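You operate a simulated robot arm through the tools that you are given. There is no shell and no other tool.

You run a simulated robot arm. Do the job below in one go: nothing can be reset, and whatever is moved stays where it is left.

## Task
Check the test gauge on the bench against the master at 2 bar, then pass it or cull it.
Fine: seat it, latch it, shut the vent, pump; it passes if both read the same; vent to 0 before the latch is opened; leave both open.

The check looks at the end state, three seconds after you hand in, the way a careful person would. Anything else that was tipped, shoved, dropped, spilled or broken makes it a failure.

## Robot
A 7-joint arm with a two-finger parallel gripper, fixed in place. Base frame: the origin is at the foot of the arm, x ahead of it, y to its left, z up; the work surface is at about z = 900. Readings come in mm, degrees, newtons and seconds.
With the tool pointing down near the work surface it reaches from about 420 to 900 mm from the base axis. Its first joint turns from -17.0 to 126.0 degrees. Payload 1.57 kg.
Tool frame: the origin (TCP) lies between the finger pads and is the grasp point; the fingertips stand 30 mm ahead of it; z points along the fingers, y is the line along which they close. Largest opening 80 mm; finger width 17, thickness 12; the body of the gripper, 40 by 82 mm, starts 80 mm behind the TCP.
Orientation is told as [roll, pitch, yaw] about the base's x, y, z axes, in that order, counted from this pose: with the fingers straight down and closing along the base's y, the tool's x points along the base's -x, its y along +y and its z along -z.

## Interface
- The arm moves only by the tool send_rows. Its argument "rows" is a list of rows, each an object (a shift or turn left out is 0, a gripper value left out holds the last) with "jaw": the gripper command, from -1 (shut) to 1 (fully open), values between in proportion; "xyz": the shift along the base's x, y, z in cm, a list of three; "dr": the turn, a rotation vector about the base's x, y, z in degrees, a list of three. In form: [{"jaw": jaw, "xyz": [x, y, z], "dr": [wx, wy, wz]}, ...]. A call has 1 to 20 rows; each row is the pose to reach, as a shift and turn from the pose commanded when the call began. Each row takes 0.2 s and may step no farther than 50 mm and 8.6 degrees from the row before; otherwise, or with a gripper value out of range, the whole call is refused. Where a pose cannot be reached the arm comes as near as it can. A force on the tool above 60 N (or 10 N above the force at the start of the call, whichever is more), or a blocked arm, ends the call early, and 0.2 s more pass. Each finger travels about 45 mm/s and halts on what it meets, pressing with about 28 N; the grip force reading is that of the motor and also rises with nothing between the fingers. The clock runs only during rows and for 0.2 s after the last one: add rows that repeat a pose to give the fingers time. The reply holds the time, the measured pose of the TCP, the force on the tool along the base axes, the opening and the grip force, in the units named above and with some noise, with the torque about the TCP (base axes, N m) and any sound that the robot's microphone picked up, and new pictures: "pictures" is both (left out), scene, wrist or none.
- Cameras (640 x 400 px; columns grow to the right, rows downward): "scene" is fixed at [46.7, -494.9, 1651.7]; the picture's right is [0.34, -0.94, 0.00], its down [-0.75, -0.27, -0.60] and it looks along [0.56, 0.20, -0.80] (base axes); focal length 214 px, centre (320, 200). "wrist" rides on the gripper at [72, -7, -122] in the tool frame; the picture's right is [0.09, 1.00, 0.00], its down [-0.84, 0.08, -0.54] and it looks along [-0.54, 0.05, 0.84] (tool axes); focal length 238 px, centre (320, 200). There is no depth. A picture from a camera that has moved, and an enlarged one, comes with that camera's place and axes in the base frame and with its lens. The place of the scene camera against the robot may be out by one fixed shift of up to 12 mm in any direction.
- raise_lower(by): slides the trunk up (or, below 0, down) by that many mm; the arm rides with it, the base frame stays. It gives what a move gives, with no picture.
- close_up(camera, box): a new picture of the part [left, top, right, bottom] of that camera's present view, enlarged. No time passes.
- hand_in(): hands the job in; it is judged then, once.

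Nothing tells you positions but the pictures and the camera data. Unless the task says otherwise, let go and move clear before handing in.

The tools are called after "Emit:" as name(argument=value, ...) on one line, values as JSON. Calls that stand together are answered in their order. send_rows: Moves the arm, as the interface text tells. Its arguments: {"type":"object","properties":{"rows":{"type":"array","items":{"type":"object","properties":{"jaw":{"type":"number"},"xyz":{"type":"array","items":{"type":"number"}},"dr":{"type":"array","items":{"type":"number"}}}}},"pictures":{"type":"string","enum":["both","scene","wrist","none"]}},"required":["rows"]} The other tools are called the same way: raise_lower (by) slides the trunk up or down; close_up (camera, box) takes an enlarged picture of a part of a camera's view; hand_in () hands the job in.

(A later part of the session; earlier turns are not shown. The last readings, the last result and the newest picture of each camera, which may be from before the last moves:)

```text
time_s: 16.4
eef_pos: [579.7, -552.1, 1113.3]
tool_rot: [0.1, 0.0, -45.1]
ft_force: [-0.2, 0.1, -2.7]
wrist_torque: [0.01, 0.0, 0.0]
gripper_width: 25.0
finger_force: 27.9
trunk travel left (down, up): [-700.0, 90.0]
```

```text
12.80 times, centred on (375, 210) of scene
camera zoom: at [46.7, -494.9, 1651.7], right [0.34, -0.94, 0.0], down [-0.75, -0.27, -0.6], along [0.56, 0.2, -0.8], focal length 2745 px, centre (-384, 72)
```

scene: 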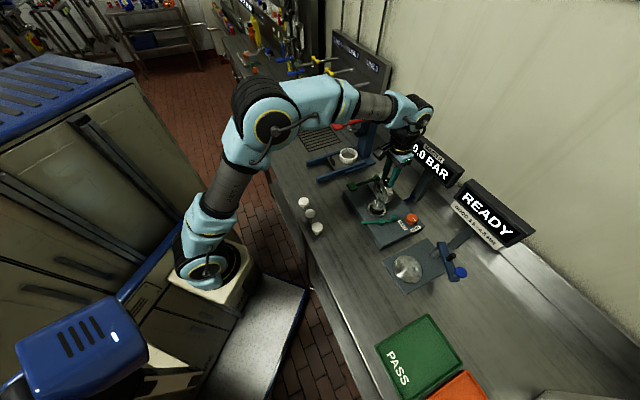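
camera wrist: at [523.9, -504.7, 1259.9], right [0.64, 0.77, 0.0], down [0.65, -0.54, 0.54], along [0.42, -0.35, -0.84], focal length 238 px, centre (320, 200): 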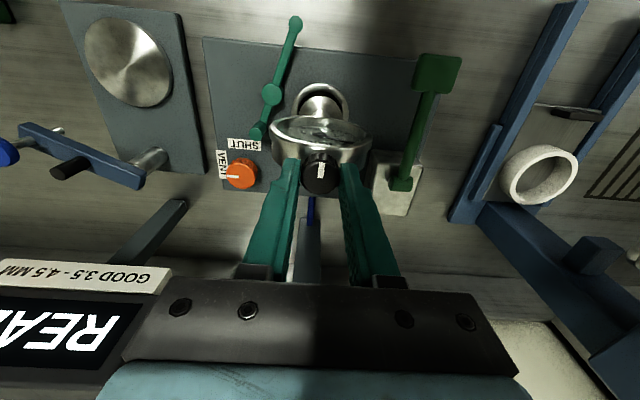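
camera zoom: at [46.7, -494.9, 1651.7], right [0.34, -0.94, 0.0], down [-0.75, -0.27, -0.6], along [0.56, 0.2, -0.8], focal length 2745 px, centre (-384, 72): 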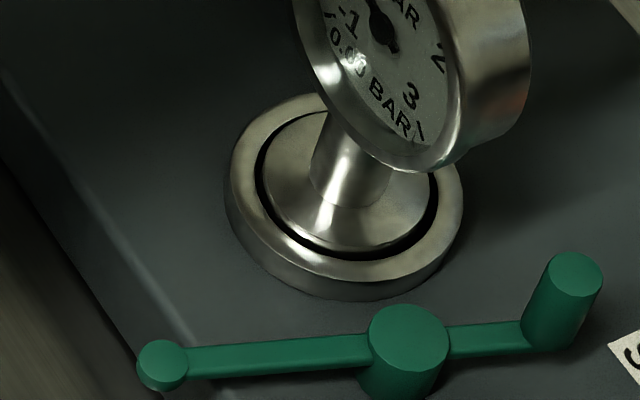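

The foot has entered the bore. I'll continue down in small steps until it bottoms out.

Emit:
send_rows(rows=[{"jaw": -1, "xyz": [0, 0, -0.15]}, {"xyz": [0, 0, -0.3]}, {"xyz": [0, 0, -0.45]}, {"xyz": [0, 0, -0.45]}], pictures="none")

Emit:
close_up(camera="scene", box=[350, 195, 400, 225])

```text
time_s: 17.4
eef_pos: [579.4, -551.2, 1109.4]
tool_rot: [0.0, 0.0, -45.1]
ft_force: [0.7, -0.2, -2.9]
wrist_torque: [0.0, 0.03, 0.04]
gripper_width: 25.2
finger_force: 28.1
trunk travel left (down, up): [-700.0, 90.0]
```

```text
12.80 times, centred on (375, 210) of scene
camera zoom: at [46.7, -494.9, 1651.7], right [0.34, -0.94, 0.0], down [-0.75, -0.27, -0.6], along [0.56, 0.2, -0.8], focal length 2745 px, centre (-384, 72)
```

zoom: 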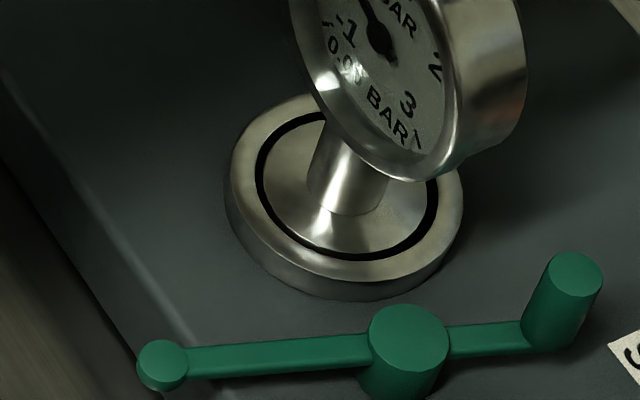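

Emit:
send_rows(rows=[{"jaw": -1, "xyz": [0, 0, -0.15]}, {"xyz": [0, 0, -0.3]}, {"xyz": [0, 0, -0.3]}], pictures="none")

Emit:
close_up(camera="scene", box=[350, 195, 400, 225])

```text
time_s: 18.2
eef_pos: [580.3, -551.2, 1104.9]
tool_rot: [0.0, 0.1, -45.0]
ft_force: [0.4, 0.8, -2.9]
wrist_torque: [-0.02, -0.02, -0.03]
gripper_width: 24.8
finger_force: 27.9
trunk travel left (down, up): [-700.0, 90.0]
```

```text
12.80 times, centred on (375, 210) of scene
camera zoom: at [46.7, -494.9, 1651.7], right [0.34, -0.94, 0.0], down [-0.75, -0.27, -0.6], along [0.56, 0.2, -0.8], focal length 2745 px, centre (-384, 72)
```

zoom: 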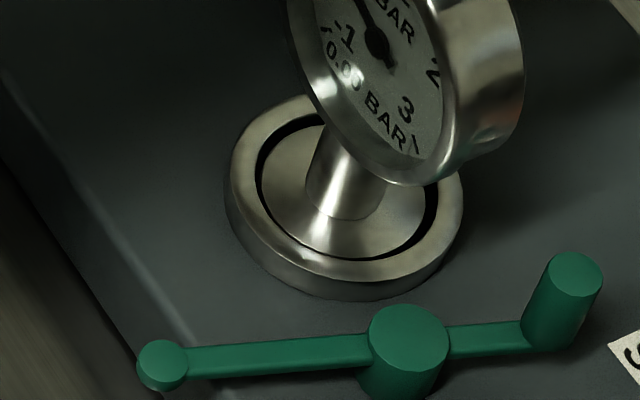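

Emit:
send_rows(rows=[{"jaw": -1, "xyz": [0, 0, -0.1]}, {"xyz": [0, 0, -0.2]}, {"xyz": [0, 0, -0.2]}], pictures="none")

Emit:
close_up(camera="scene", box=[350, 195, 400, 225])

```text
time_s: 19.0
eef_pos: [580.3, -552.1, 1105.1]
tool_rot: [0.0, -0.1, -45.1]
ft_force: [-1.5, 1.0, 6.0]
wrist_torque: [0.2, 0.16, -0.03]
gripper_width: 24.7
finger_force: 27.8
trunk travel left (down, up): [-700.0, 90.0]
```

```text
12.80 times, centred on (375, 210) of scene
camera zoom: at [46.7, -494.9, 1651.7], right [0.34, -0.94, 0.0], down [-0.75, -0.27, -0.6], along [0.56, 0.2, -0.8], focal length 2745 px, centre (-384, 72)
```

zoom: 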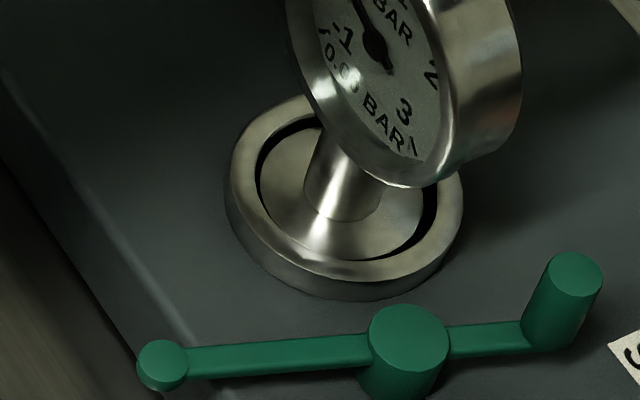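

The force rose to +6 N: the gauge is bottomed in the socket (foot at ≈940). I'll release the knob and back off upward.

Emit:
send_rows(rows=[{"jaw": 1}, {"jaw": 1}, {"jaw": 1}, {"jaw": 1}], pictures="none")

Emit:
close_up(camera="scene", box=[340, 160, 420, 230])

```text
time_s: 20.0
eef_pos: [579.3, -551.9, 1104.6]
tool_rot: [0.0, -0.1, -45.0]
ft_force: [-0.2, -0.3, 0.2]
wrist_torque: [0.02, 0.02, 0.0]
gripper_width: 79.8
finger_force: 0.1
trunk travel left (down, up): [-700.0, 90.0]
```

```text
5.71 times, centred on (380, 195) of scene
camera zoom: at [46.7, -494.9, 1651.7], right [0.34, -0.94, 0.0], down [-0.75, -0.27, -0.6], along [0.56, 0.2, -0.8], focal length 1226 px, centre (-23, 229)
```

zoom: 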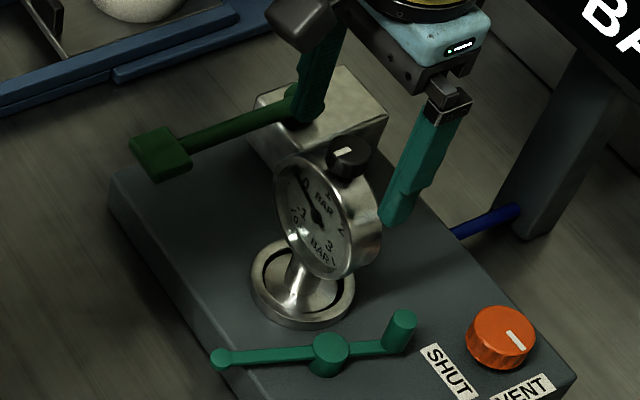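

The gauge stands seated on its own. Next is the latch: I'll rise, turn the tool by +90° so the fingers close along the bench depth (clear of the gauge case), and go above the latch peg at about (542, -616).

Emit:
send_rows(rows=[{"jaw": 1, "xyz": [0, 0, 2.5]}, {"xyz": [0, 0, 5.5]}, {"xyz": [0, 0, 8.0]}, {"xyz": [-0.3, -0.6, 8.0], "dr": [0, 0, 8.2]}, {"xyz": [-0.7, -1.2, 8.0], "dr": [0, 0, 16.4]}, {"xyz": [-1.0, -1.8, 8.0], "dr": [0, 0, 24.6]}, {"xyz": [-1.4, -2.4, 8.0], "dr": [0, 0, 32.8]}, {"xyz": [-1.7, -3.0, 8.0], "dr": [0, 0, 41.0]}, {"xyz": [-2.1, -3.6, 8.0], "dr": [0, 0, 49.2]}, {"xyz": [-2.4, -4.2, 8.0], "dr": [0, 0, 57.4]}, {"xyz": [-2.8, -4.8, 8.0], "dr": [0, 0, 65.6]}, {"xyz": [-3.2, -5.4, 8.0], "dr": [0, 0, 73.8]}, {"xyz": [-3.5, -6.0, 8.0], "dr": [0, 0, 82.0]}, {"xyz": [-3.8, -6.4, 8.0], "dr": [0, 0, 90.0]}, {"xyz": [-3.8, -6.4, 8.0], "dr": [0, 0, 90.0]}], pictures="both")

```text
time_s: 23.2
eef_pos: [542.1, -615.5, 1183.5]
tool_rot: [0.0, 0.0, 45.1]
ft_force: [-0.5, -0.6, -0.6]
wrist_torque: [-0.02, -0.03, 0.0]
gripper_width: 80.2
finger_force: 0.2
trunk travel left (down, up): [-700.0, 90.0]
camera wrist: at [495.8, -670.3, 1306.1], right [-0.77, 0.64, 0.0], down [0.54, 0.65, 0.54], along [0.35, 0.42, -0.84], focal length 238 px, centre (320, 200)
```

scene: 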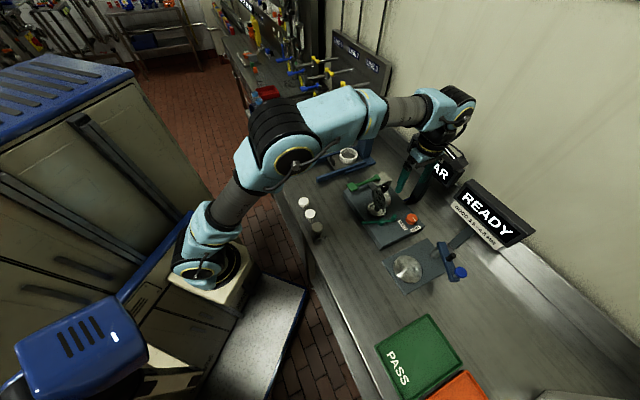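
wrist: 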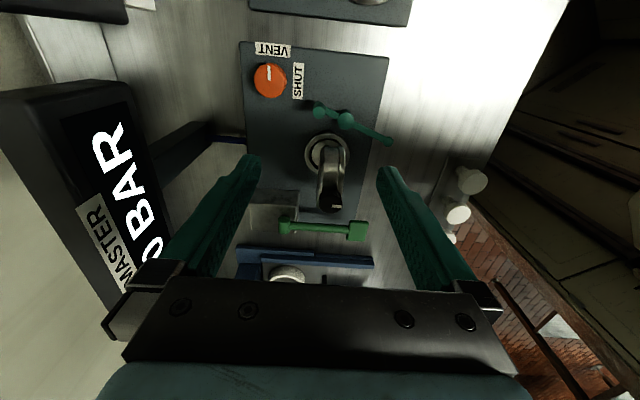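

Emit:
close_up(camera="wrist", box=[240, 40, 400, 140])

Emit:
close_up(camera="scene", box=[340, 170, 430, 250])

```text
4.00 times, centred on (320, 90) of wrist
camera zoom: at [495.8, -670.3, 1306.1], right [-0.77, 0.64, 0.0], down [0.54, 0.65, 0.54], along [0.35, 0.42, -0.84], focal length 953 px, centre (320, 640)
```

zoom: 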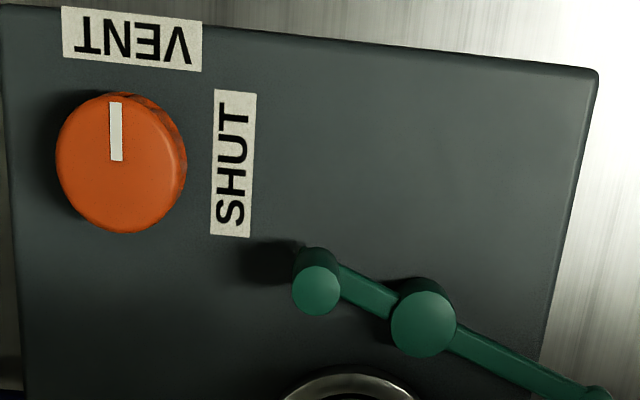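

```text
5.00 times, centred on (385, 210) of scene
camera zoom: at [46.7, -494.9, 1651.7], right [0.34, -0.94, 0.0], down [-0.75, -0.27, -0.6], along [0.56, 0.2, -0.8], focal length 1072 px, centre (-5, 150)
```

zoom: 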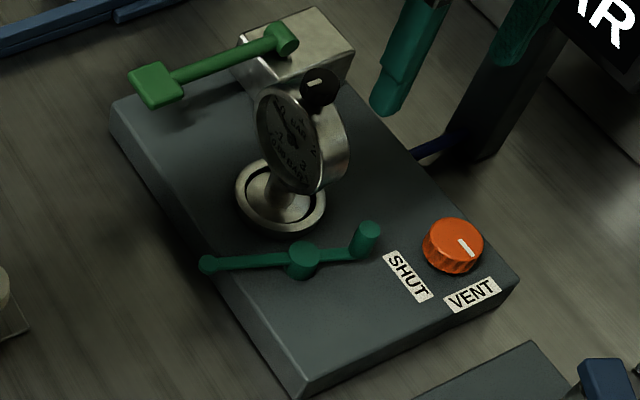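

The tool squares up fine at this yaw; the peg is at (542, -616), right under the gripper. I'll descend around it with a moderate opening.

Emit:
send_rows(rows=[{"jaw": 0.25, "xyz": [0, 0, -4.5]}, {"xyz": [0, 0, -9.0]}, {"xyz": [0, 0, -13.0]}, {"xyz": [0, 0, -16.0]}, {"xyz": [0, 0, -18.0]}, {"xyz": [0, 0, -19.0]}, {"xyz": [0, 0, -19.0]}], pictures="both")

Emit:
close_up(camera="scene", box=[340, 170, 430, 250])

Emit:
close_up(camera="wrist", box=[240, 100, 400, 220])

```text
time_s: 24.8
eef_pos: [542.4, -614.4, 994.1]
tool_rot: [0.1, 0.0, 45.0]
ft_force: [0.1, -1.0, 0.9]
wrist_torque: [0.01, 0.01, 0.01]
gripper_width: 50.0
finger_force: 0.1
trunk travel left (down, up): [-700.0, 90.0]
camera wrist: at [496.1, -670.6, 1115.6], right [-0.77, 0.64, 0.0], down [0.54, 0.65, 0.54], along [0.35, 0.42, -0.84], focal length 238 px, centre (320, 200)
```

scene: 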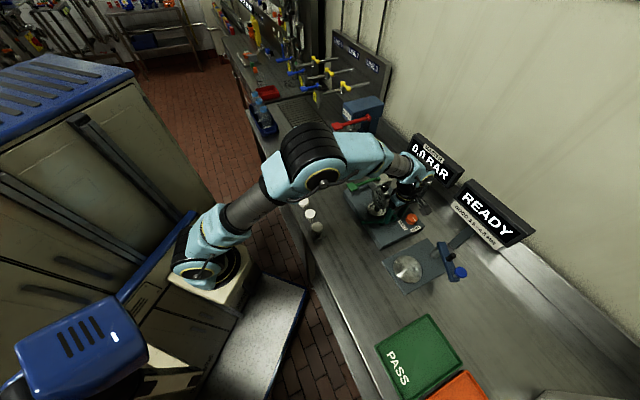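
wrist: 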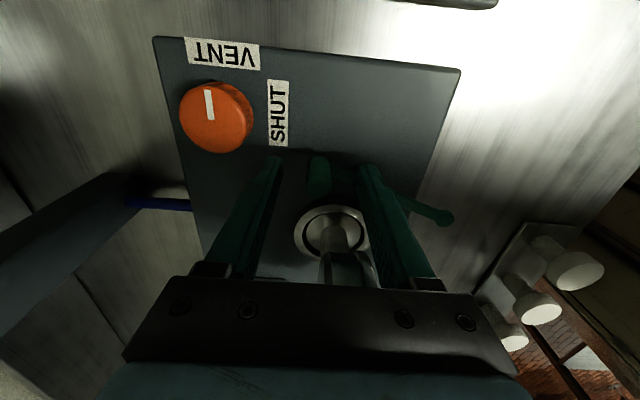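

```text
5.00 times, centred on (385, 210) of scene
camera zoom: at [46.7, -494.9, 1651.7], right [0.34, -0.94, 0.0], down [-0.75, -0.27, -0.6], along [0.56, 0.2, -0.8], focal length 1072 px, centre (-5, 150)
```

zoom: 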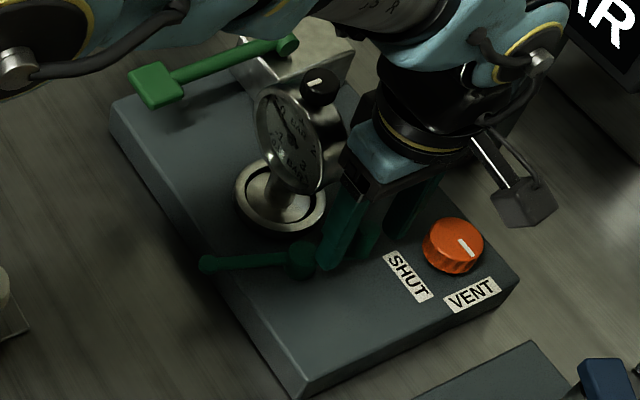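

```text
3.33 times, centred on (320, 160) of wrist
camera zoom: at [496.1, -670.6, 1115.6], right [-0.77, 0.64, 0.0], down [0.54, 0.65, 0.54], along [0.35, 0.42, -0.84], focal length 794 px, centre (320, 333)
```

zoom: 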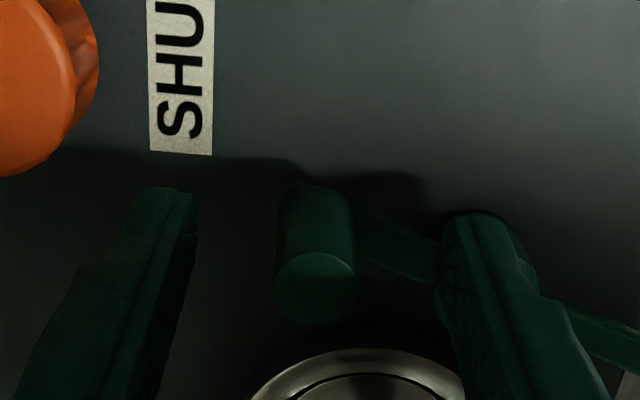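

The peg sits between the fingers. I'll close on it.

Emit:
send_rows(rows=[{"jaw": -1}, {"jaw": -1}, {"jaw": -1}, {"jaw": -1}], pictures="wrist")

```text
time_s: 25.8
eef_pos: [542.4, -616.9, 992.4]
tool_rot: [-0.1, 0.1, 45.0]
ft_force: [4.9, -6.2, -0.6]
wrist_torque: [0.2, 0.16, -0.1]
gripper_width: 15.6
finger_force: 31.6
trunk travel left (down, up): [-700.0, 90.0]
camera wrist: at [496.5, -671.1, 1115.8], right [-0.77, 0.64, 0.0], down [0.54, 0.65, 0.54], along [0.35, 0.42, -0.84], focal length 238 px, centre (320, 200)
```

wrist: 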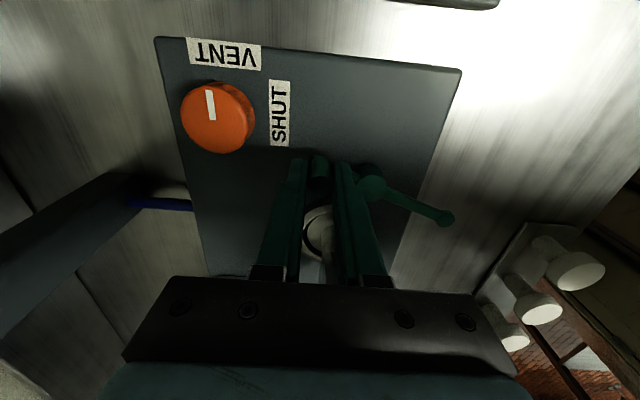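

Gripped on the peg. I'll swing the latch clockwise along its arc around the pivot, first 32°, watching the forces.

Emit:
send_rows(rows=[{"jaw": -1, "xyz": [-0.48, -0.28, 0], "dr": [0, 0, -8]}, {"xyz": [-1.06, -0.41, 0], "dr": [0, 0, -16]}, {"xyz": [-1.64, -0.46, 0], "dr": [0, 0, -24]}, {"xyz": [-2.23, -0.43, 0], "dr": [0, 0, -32]}, {"xyz": [-2.23, -0.43, 0], "dr": [0, 0, -32]}], pictures="both")

Emit:
close_up(camera="scene", box=[340, 170, 430, 250])

```text
time_s: 27.0
eef_pos: [520.0, -620.5, 993.6]
tool_rot: [0.1, 0.0, 12.8]
ft_force: [2.7, -2.5, -6.3]
wrist_torque: [-0.43, -0.48, -0.16]
gripper_width: 15.7
finger_force: 31.3
trunk travel left (down, up): [-700.0, 90.0]
camera wrist: at [451.2, -642.1, 1115.8], right [-0.31, 0.95, 0.0], down [0.8, 0.26, 0.54], along [0.51, 0.17, -0.84], focal length 238 px, centre (320, 200)
```

scene: 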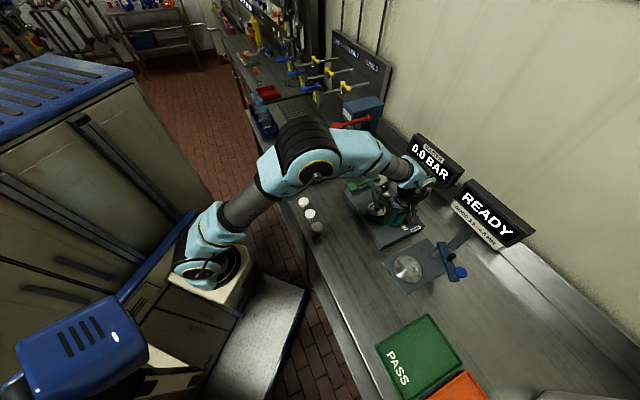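
wrist: 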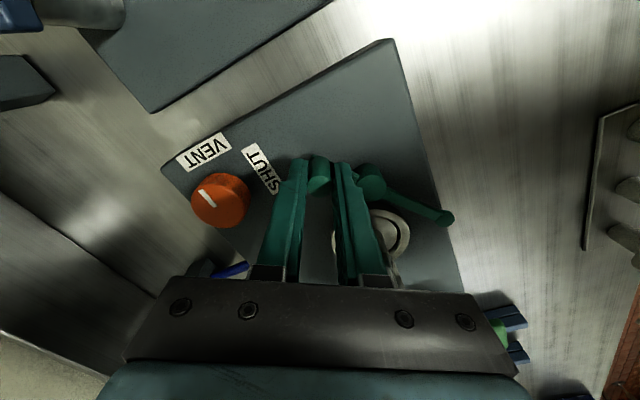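

```text
5.00 times, centred on (385, 210) of scene
camera zoom: at [46.7, -494.9, 1651.7], right [0.34, -0.94, 0.0], down [-0.75, -0.27, -0.6], along [0.56, 0.2, -0.8], focal length 1072 px, centre (-5, 150)
```

zoom: 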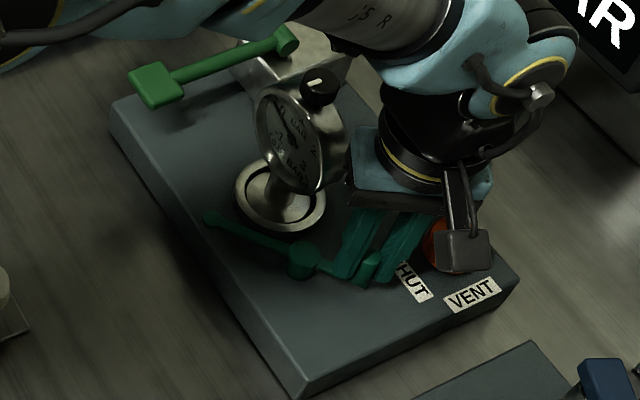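

The latch arm turns freely. I'll continue another 32° toward the gauge foot.

Emit:
send_rows(rows=[{"jaw": -1, "xyz": [-0.58, 0.11, 0], "dr": [0, 0, -8]}, {"xyz": [-1.14, 0.3, 0], "dr": [0, 0, -16]}, {"xyz": [-1.66, 0.57, 0], "dr": [0, 0, -24]}, {"xyz": [-2.15, 0.91, 0], "dr": [0, 0, -32]}, {"xyz": [-2.15, 0.91, 0], "dr": [0, 0, -32]}], pictures="both")

Emit:
close_up(camera="scene", box=[340, 170, 430, 250])

```text
time_s: 28.2
eef_pos: [497.3, -610.4, 992.9]
tool_rot: [0.1, 0.1, -19.0]
ft_force: [1.4, -3.2, -10.9]
wrist_torque: [-0.55, 0.03, -0.12]
gripper_width: 15.7
finger_force: 31.1
trunk travel left (down, up): [-700.0, 90.0]
camera wrist: at [427.6, -592.8, 1116.0], right [0.24, 0.97, 0.0], down [0.82, -0.2, 0.54], along [0.53, -0.13, -0.84], focal length 238 px, centre (320, 200)
```

scene: 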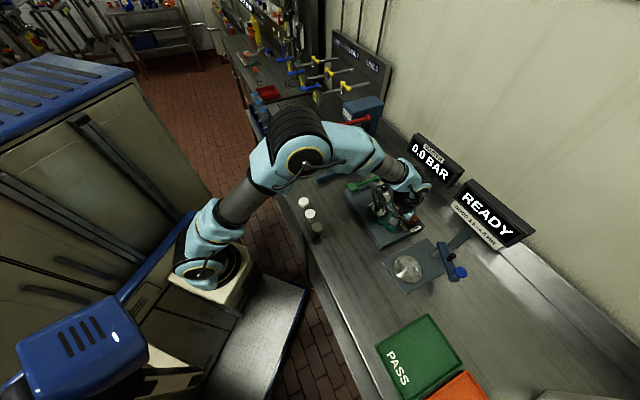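
wrist: 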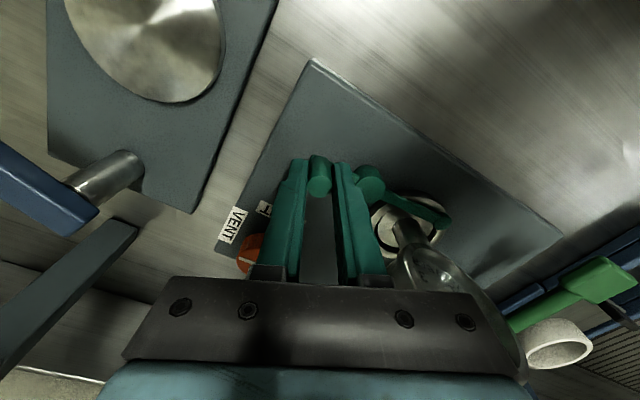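

```text
5.00 times, centred on (385, 210) of scene
camera zoom: at [46.7, -494.9, 1651.7], right [0.34, -0.94, 0.0], down [-0.75, -0.27, -0.6], along [0.56, 0.2, -0.8], focal length 1072 px, centre (-5, 150)
```

zoom: 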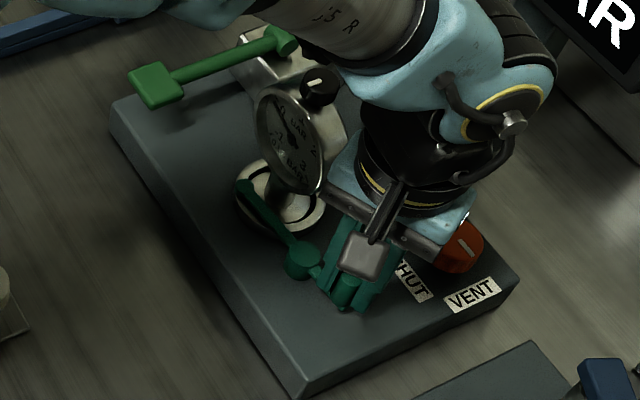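

The arm's end is now over the ring. I'll go on in small steps, watching for the stop.

Emit:
send_rows(rows=[{"jaw": -1, "xyz": [-0.11, 0.1, 0], "dr": [0, 0, -2]}, {"xyz": [-0.22, 0.19, 0], "dr": [0, 0, -4]}, {"xyz": [-0.33, 0.3, 0], "dr": [0, 0, -6]}], pictures="wrist")

Emit:
close_up(camera="scene", box=[345, 185, 405, 230])

Emit:
close_up(camera="wrist", box=[280, 140, 480, 260])

```text
time_s: 29.0
eef_pos: [495.4, -607.4, 992.9]
tool_rot: [0.0, 0.1, -25.1]
ft_force: [2.6, -3.0, -12.1]
wrist_torque: [-0.42, 0.12, 0.03]
gripper_width: 15.7
finger_force: 31.5
trunk travel left (down, up): [-700.0, 90.0]
camera wrist: at [427.2, -583.3, 1116.0], right [0.34, 0.94, 0.0], down [0.79, -0.28, 0.54], along [0.51, -0.18, -0.84], focal length 238 px, centre (320, 200)
```

wrist: 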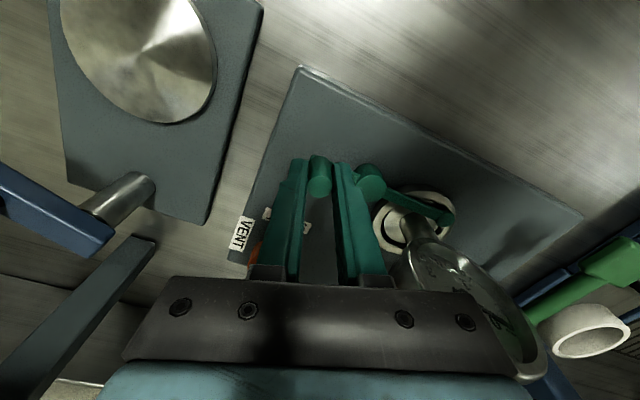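

```text
8.89 times, centred on (375, 208) of scene
camera zoom: at [46.7, -494.9, 1651.7], right [0.34, -0.94, 0.0], down [-0.75, -0.27, -0.6], along [0.56, 0.2, -0.8], focal length 1906 px, centre (-169, 133)
```

zoom: 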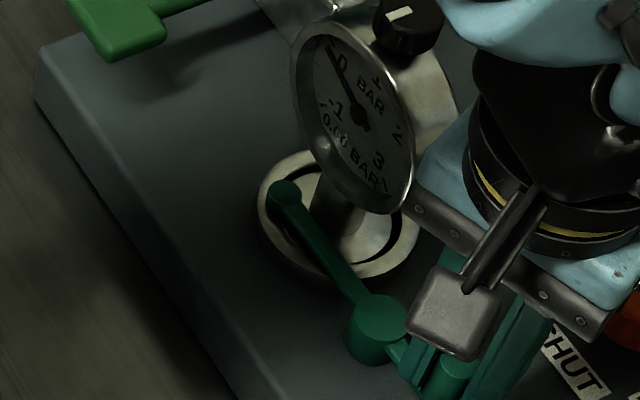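

```text
3.20 times, centred on (380, 200) of wrist
camera zoom: at [427.2, -583.3, 1116.0], right [0.34, 0.94, 0.0], down [0.79, -0.28, 0.54], along [0.51, -0.18, -0.84], focal length 763 px, centre (128, 200)
```

zoom: 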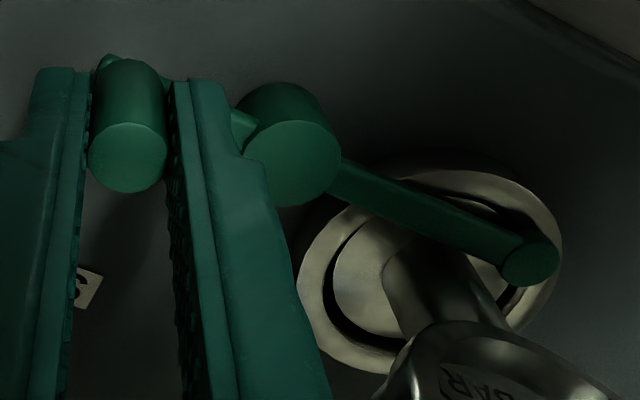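

The bar is over the foot in front of the stem but not yet at a stop. A few more degrees.

Emit:
send_rows(rows=[{"jaw": -1, "xyz": [-0.1, 0.11, 0], "dr": [0, 0, -2]}, {"xyz": [-0.2, 0.22, 0], "dr": [0, 0, -4]}, {"xyz": [-0.3, 0.33, 0], "dr": [0, 0, -6]}], pictures="wrist")

Emit:
close_up(camera="scene", box=[345, 185, 405, 230])

Emit:
close_up(camera="wrist", box=[280, 140, 480, 260])

```text
time_s: 29.8
eef_pos: [493.1, -606.7, 994.6]
tool_rot: [0.0, -0.2, -30.9]
ft_force: [10.9, -19.6, -1.6]
wrist_torque: [-0.1, -0.51, -0.09]
gripper_width: 15.5
finger_force: 31.4
trunk travel left (down, up): [-700.0, 90.0]
camera wrist: at [427.7, -574.6, 1116.8], right [0.43, 0.9, 0.0], down [0.76, -0.36, 0.55], along [0.49, -0.24, -0.84], focal length 238 px, centre (320, 200)
```

wrist: 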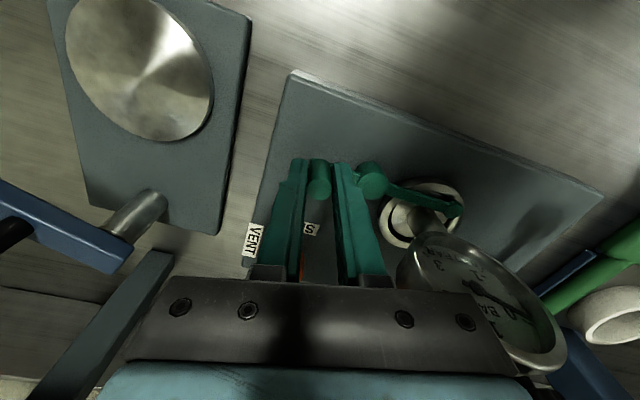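

```text
8.89 times, centred on (375, 208) of scene
camera zoom: at [46.7, -494.9, 1651.7], right [0.34, -0.94, 0.0], down [-0.75, -0.27, -0.6], along [0.56, 0.2, -0.8], focal length 1906 px, centre (-169, 133)
```

zoom: 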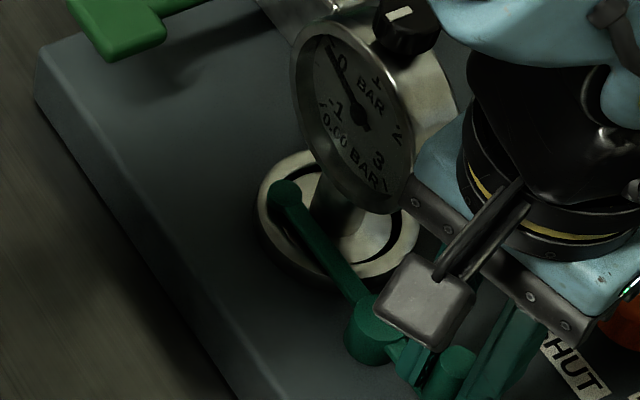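

```text
3.20 times, centred on (380, 200) of wrist
camera zoom: at [427.7, -574.6, 1116.8], right [0.43, 0.9, 0.0], down [0.76, -0.36, 0.55], along [0.49, -0.24, -0.84], focal length 763 px, centre (128, 200)
```

zoom: 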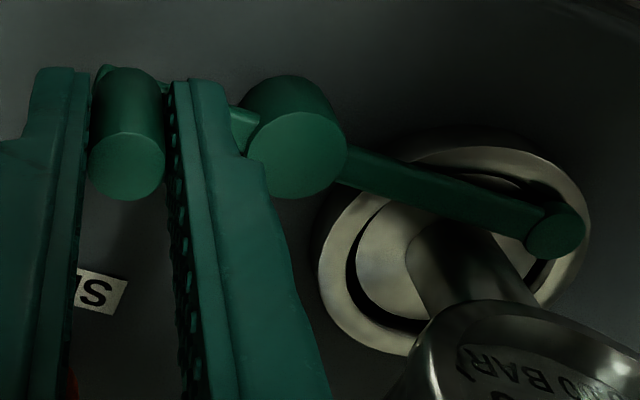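

The force climbs to 22 N with the bar no longer moving: it is at its stop, over the foot. I'll ease the pressure, open the fingers a little and rise.

Emit:
send_rows(rows=[{"jaw": -1, "xyz": [0.14, -0.15, 0], "dr": [0, 0, 3]}, {"jaw": -0.2, "xyz": [0.14, -0.15, 0], "dr": [0, 0, 3]}, {"jaw": -0.2, "xyz": [0.14, -0.15, 0], "dr": [0, 0, 3]}, {"jaw": -0.2, "xyz": [0.14, -0.15, 0], "dr": [0, 0, 3]}], pictures="none")

Emit:
close_up(camera="scene", box=[345, 185, 405, 230])

```text
time_s: 30.8
eef_pos: [493.6, -605.0, 994.2]
tool_rot: [0.1, 0.0, -28.0]
ft_force: [-0.5, -0.8, -1.2]
wrist_torque: [0.02, -0.01, 0.04]
gripper_width: 32.0
finger_force: 0.0
trunk travel left (down, up): [-700.0, 90.0]
```

```text
8.89 times, centred on (375, 208) of scene
camera zoom: at [46.7, -494.9, 1651.7], right [0.34, -0.94, 0.0], down [-0.75, -0.27, -0.6], along [0.56, 0.2, -0.8], focal length 1906 px, centre (-169, 133)
```

zoom: 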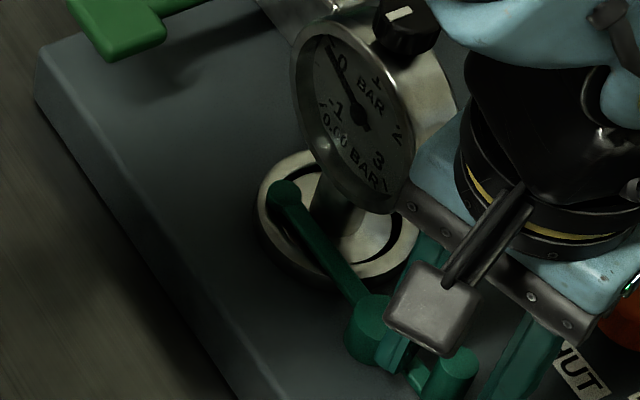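

The latch stays closed over the foot. Next the vent knob at about (566, -681): I'll rise, move above it with yaw +40° so that I have room for a 90° clockwise turn.

Emit:
send_rows(rows=[{"jaw": -0.2, "xyz": [0, 0, 3.5]}, {"xyz": [0, 0, 7.5]}, {"jaw": 0.8, "xyz": [0, 0, 11.0]}, {"xyz": [0.9, -0.95, 11.0], "dr": [0, 0, 8.5]}, {"xyz": [1.8, -1.9, 11.0], "dr": [0, 0, 17]}, {"xyz": [2.7, -2.85, 11.0], "dr": [0, 0, 25.5]}, {"xyz": [3.6, -3.8, 11.0], "dr": [0, 0, 34]}, {"xyz": [4.5, -4.75, 11.0], "dr": [0, 0, 42.5]}, {"xyz": [5.4, -5.7, 11.0], "dr": [0, 0, 51]}, {"xyz": [6.3, -6.65, 11.0], "dr": [0, 0, 59.5]}, {"xyz": [7.2, -7.6, 11.0], "dr": [0, 0, 68]}, {"xyz": [7.2, -7.6, 11.0], "dr": [0, 0, 68]}], pictures="both")

Emit:
close_up(camera="wrist", box=[240, 80, 400, 180])

Emit:
close_up(camera="scene", box=[340, 170, 430, 250])

```text
time_s: 33.4
eef_pos: [565.7, -681.6, 1103.6]
tool_rot: [-0.1, 0.1, 40.1]
ft_force: [-0.7, -0.2, 0.5]
wrist_torque: [-0.01, -0.01, 0.02]
gripper_width: 72.1
finger_force: 0.0
trunk travel left (down, up): [-700.0, 90.0]
camera wrist: at [514.8, -732.9, 1226.1], right [-0.71, 0.7, 0.0], down [0.59, 0.6, 0.54], along [0.38, 0.39, -0.84], focal length 238 px, centre (320, 200)
```

scene: 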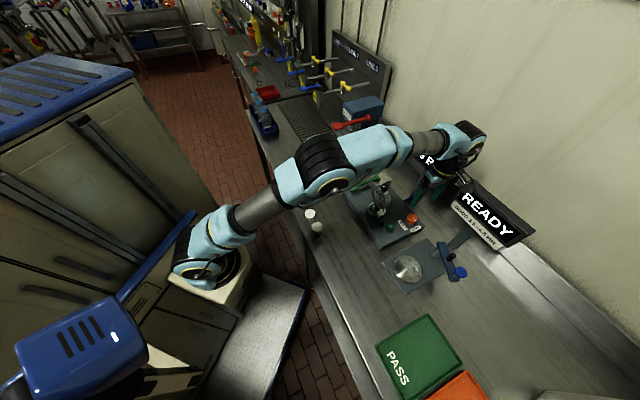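
wrist: 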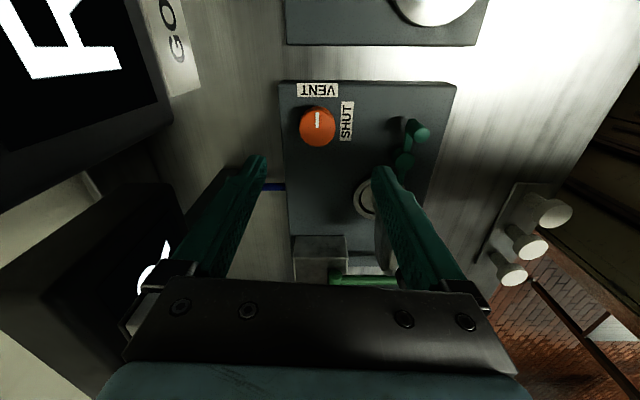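

```text
4.00 times, centred on (320, 130) of wrist
camera zoom: at [514.8, -732.9, 1226.1], right [-0.71, 0.7, 0.0], down [0.59, 0.6, 0.54], along [0.38, 0.39, -0.84], focal length 953 px, centre (320, 480)
```

zoom: 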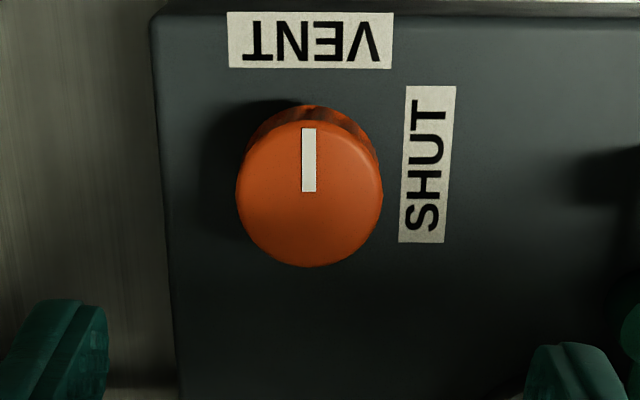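

```text
5.00 times, centred on (385, 210) of scene
camera zoom: at [46.7, -494.9, 1651.7], right [0.34, -0.94, 0.0], down [-0.75, -0.27, -0.6], along [0.56, 0.2, -0.8], focal length 1072 px, centre (-5, 150)
```

zoom: 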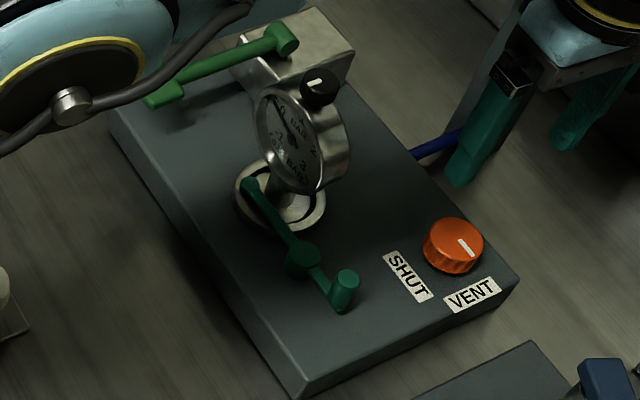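

The latch is closed. The knob's centre refines to (569, -682), top z≈972, about 38 mm across, its mark pointing to VENT. I'll descend around it.

Emit:
send_rows(rows=[{"jaw": 0.8, "xyz": [0.33, -0.02, -3]}, {"xyz": [0.33, -0.02, -6.5]}, {"xyz": [0.33, -0.02, -9.5]}, {"xyz": [0.33, -0.02, -11.5]}, {"xyz": [0.33, -0.02, -12.5]}, {"xyz": [0.33, -0.02, -12.5]}], pictures="both")

Emit:
close_up(camera="wrist", box=[220, 80, 420, 230])

Emit:
close_up(camera="scene", box=[370, 110, 500, 250])

```text
time_s: 34.8
eef_pos: [568.8, -680.9, 977.9]
tool_rot: [0.0, 0.0, 40.0]
ft_force: [0.4, 0.0, -0.4]
wrist_torque: [0.01, -0.01, 0.04]
gripper_width: 72.3
finger_force: 0.1
trunk travel left (down, up): [-700.0, 90.0]
camera wrist: at [517.5, -732.4, 1101.0], right [-0.71, 0.7, 0.0], down [0.59, 0.6, 0.54], along [0.38, 0.39, -0.84], focal length 238 px, centre (320, 200)
```

scene: 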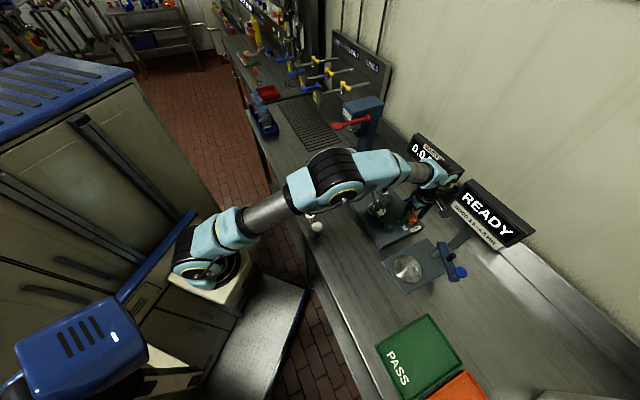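
wrist: 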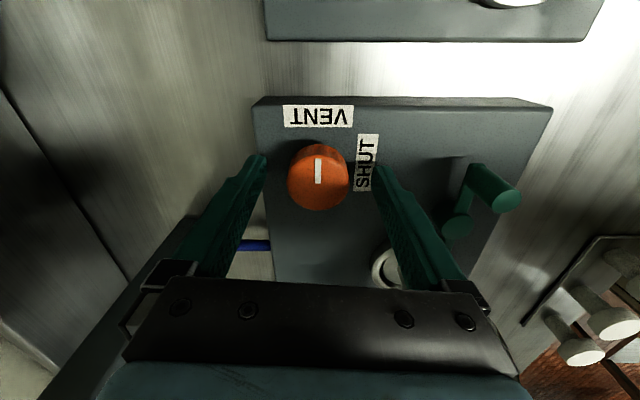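

```text
2.67 times, centred on (320, 155) of wrist
camera zoom: at [517.5, -732.4, 1101.0], right [-0.71, 0.7, 0.0], down [0.59, 0.6, 0.54], along [0.38, 0.39, -0.84], focal length 636 px, centre (320, 320)
```

zoom: 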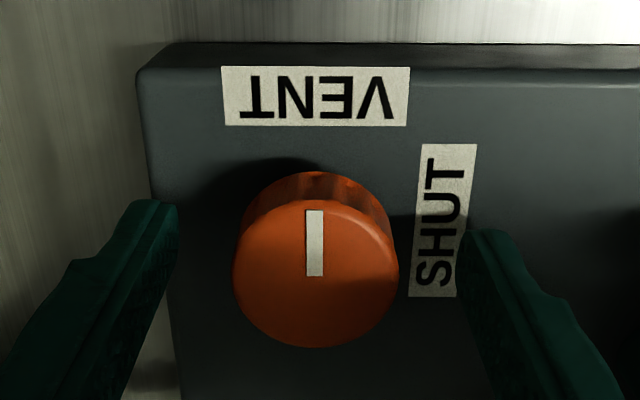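

```text
2.86 times, centred on (435, 180) of scene
camera zoom: at [46.7, -494.9, 1651.7], right [0.34, -0.94, 0.0], down [-0.75, -0.27, -0.6], along [0.56, 0.2, -0.8], focal length 613 px, centre (-9, 257)
```

zoom: 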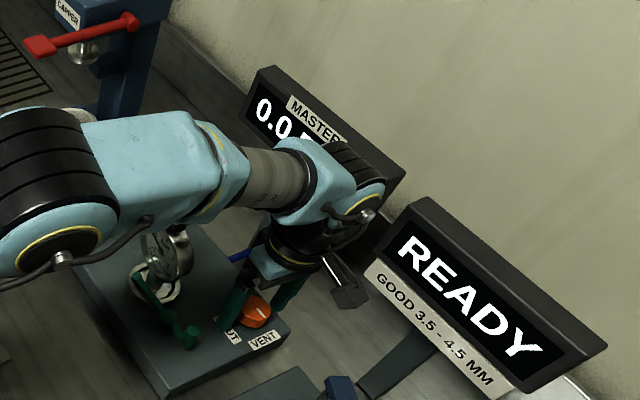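

The knob is centred between the fingers with room all around. I'll close on it and then turn 90° clockwise.

Emit:
send_rows(rows=[{"jaw": -1}, {"jaw": -1}, {"jaw": -1}, {"jaw": -1}], pictures="none")

```text
time_s: 35.8
eef_pos: [569.2, -683.4, 978.2]
tool_rot: [-0.1, 0.0, 40.0]
ft_force: [8.1, -9.9, -1.8]
wrist_torque: [-0.26, -0.25, 0.02]
gripper_width: 39.7
finger_force: 32.1
trunk travel left (down, up): [-700.0, 90.0]
```

Emit:
send_rows(rows=[{"jaw": -1, "xyz": [0.1, -0.13, 0]}, {"xyz": [0.1, -0.13, 0], "dr": [0, 0, -7.5]}, {"xyz": [0.1, -0.13, 0], "dr": [0, 0, -15]}, {"xyz": [0.1, -0.13, 0], "dr": [0, 0, -22.5]}, {"xyz": [0.1, -0.13, 0], "dr": [0, 0, -30]}, {"xyz": [0.1, -0.13, 0], "dr": [0, 0, -30]}], pictures="wrist")

```text
time_s: 37.2
eef_pos: [568.7, -682.4, 979.7]
tool_rot: [0.1, 0.0, 9.8]
ft_force: [-4.8, 9.4, 2.2]
wrist_torque: [0.46, -0.7, 0.02]
gripper_width: 39.5
finger_force: 44.5
trunk travel left (down, up): [-700.0, 90.0]
camera wrist: at [499.5, -701.1, 1101.2], right [-0.26, 0.96, 0.0], down [0.81, 0.22, 0.54], along [0.52, 0.14, -0.84], focal length 238 px, centre (320, 200)
```

wrist: 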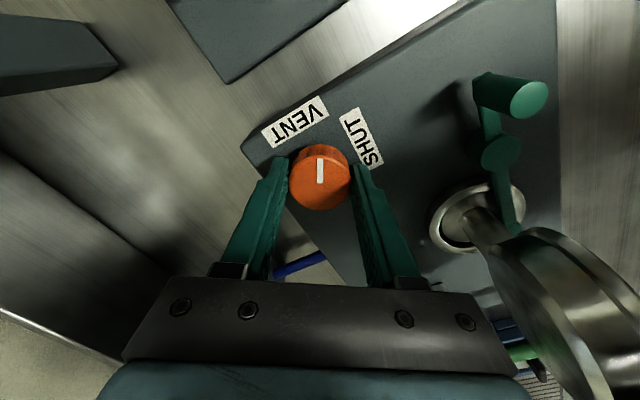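

The knob is turning with the gripper. Continuing the remaining 60°.

Emit:
send_rows(rows=[{"jaw": -1, "xyz": [-0.04, 0.07, 0], "dr": [0, 0, -7.5]}, {"xyz": [-0.04, 0.07, 0], "dr": [0, 0, -15]}, {"xyz": [-0.04, 0.07, 0], "dr": [0, 0, -22.5]}, {"xyz": [-0.04, 0.07, 0], "dr": [0, 0, -30]}, {"xyz": [-0.04, 0.07, 0], "dr": [0, 0, -37.5]}, {"xyz": [-0.04, 0.07, 0], "dr": [0, 0, -45]}, {"xyz": [-0.04, 0.07, 0], "dr": [0, 0, -52]}, {"xyz": [-0.04, 0.07, 0], "dr": [0, 0, -52]}], pictures="wrist")

```text
time_s: 39.0
eef_pos: [569.2, -681.5, 979.1]
tool_rot: [0.1, -0.1, -42.0]
ft_force: [0.1, 7.3, -1.2]
wrist_torque: [0.2, 0.06, 0.0]
gripper_width: 39.6
finger_force: 44.7
trunk travel left (down, up): [-700.0, 90.0]
camera wrist: at [511.3, -638.7, 1101.2], right [0.6, 0.8, 0.0], down [0.67, -0.5, 0.54], along [0.43, -0.32, -0.84], focal length 238 px, centre (320, 200)
```

wrist: 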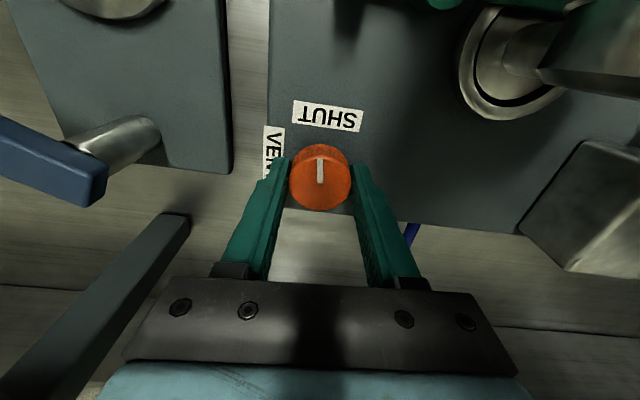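

Emit:
send_rows(rows=[{"jaw": -1, "xyz": [0, 0, 0], "dr": [0, 0, -4]}, {"xyz": [0, 0, 0], "dr": [0, 0, -8]}, {"xyz": [0, 0, 0], "dr": [0, 0, -8]}], pictures="wrist")

Emit:
close_up(camera="wrist", box=[240, 80, 400, 230])

```text
time_s: 39.8
eef_pos: [569.6, -682.0, 978.0]
tool_rot: [-0.1, -0.1, -50.1]
ft_force: [-0.5, 8.3, -2.8]
wrist_torque: [-0.21, -0.35, -0.03]
gripper_width: 39.4
finger_force: 44.6
trunk travel left (down, up): [-700.0, 90.0]
camera wrist: at [517.9, -631.1, 1101.2], right [0.7, 0.71, 0.0], down [0.6, -0.59, 0.54], along [0.38, -0.38, -0.84], focal length 238 px, centre (320, 200)
```

wrist: 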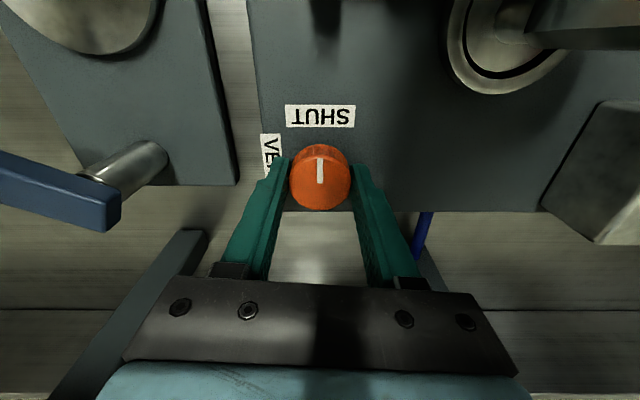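

```text
2.67 times, centred on (320, 155) of wrist
camera zoom: at [517.9, -631.1, 1101.2], right [0.7, 0.71, 0.0], down [0.6, -0.59, 0.54], along [0.38, -0.38, -0.84], focal length 636 px, centre (320, 320)
```

zoom: 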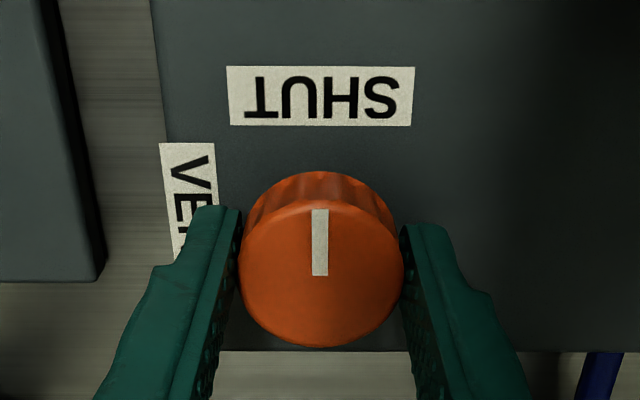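

The mark now points squarely at SHUT. I'll release the knob and rise.

Emit:
send_rows(rows=[{"jaw": 0.6}, {"jaw": 0.6}, {"jaw": 0.6}, {"jaw": 0.6, "xyz": [0, 0, 3]}, {"jaw": 0.6, "xyz": [0, 0, 7]}, {"jaw": 0.6, "xyz": [0, 0, 11]}, {"jaw": 0.6, "xyz": [0, 0, 14]}], pictures="both")

Emit:
close_up(camera="scene", box=[340, 160, 440, 250])

Emit:
close_up(camera="wrist", box=[260, 60, 420, 180])

```text
time_s: 41.4
eef_pos: [569.5, -682.3, 1119.2]
tool_rot: [0.0, 0.0, -50.0]
ft_force: [-0.4, 0.2, -0.7]
wrist_torque: [0.01, 0.01, -0.03]
gripper_width: 64.0
finger_force: 0.1
trunk travel left (down, up): [-700.0, 90.0]
camera wrist: at [517.7, -631.5, 1241.6], right [0.7, 0.71, 0.0], down [0.6, -0.59, 0.54], along [0.38, -0.38, -0.84], focal length 238 px, centre (320, 200)
```

scene: 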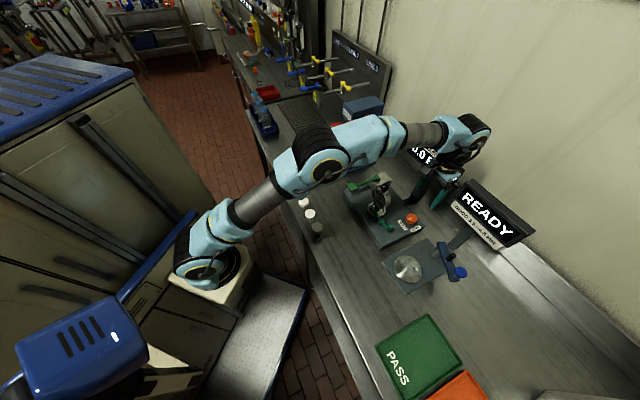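
wrist: 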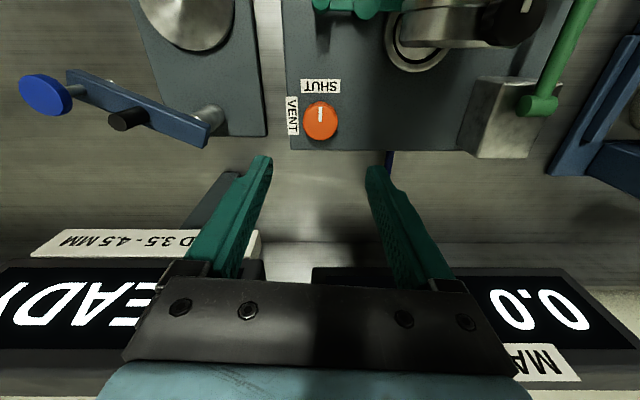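

```text
4.44 times, centred on (390, 205) of scene
camera zoom: at [46.7, -494.9, 1651.7], right [0.34, -0.94, 0.0], down [-0.75, -0.27, -0.6], along [0.56, 0.2, -0.8], focal length 953 px, centre (9, 178)
```

zoom: 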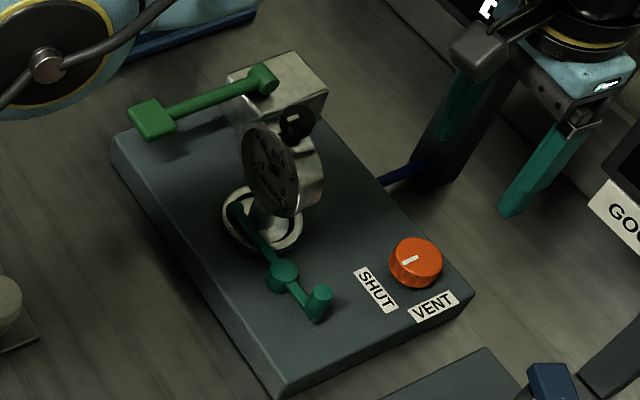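

```text
3.33 times, centred on (340, 120) of wrist
camera zoom: at [517.7, -631.5, 1241.6], right [0.7, 0.71, 0.0], down [0.6, -0.59, 0.54], along [0.38, -0.38, -0.84], focal length 794 px, centre (253, 467)
```

zoom: 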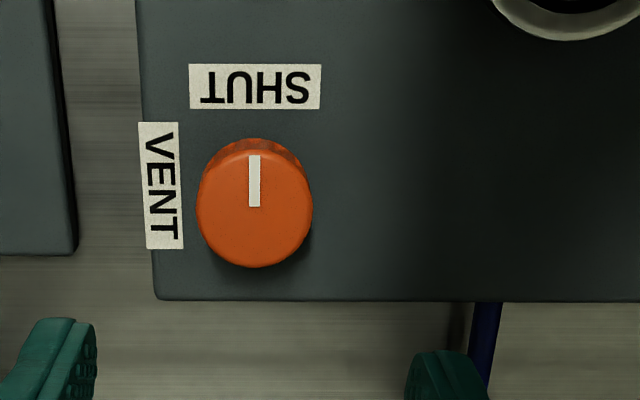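

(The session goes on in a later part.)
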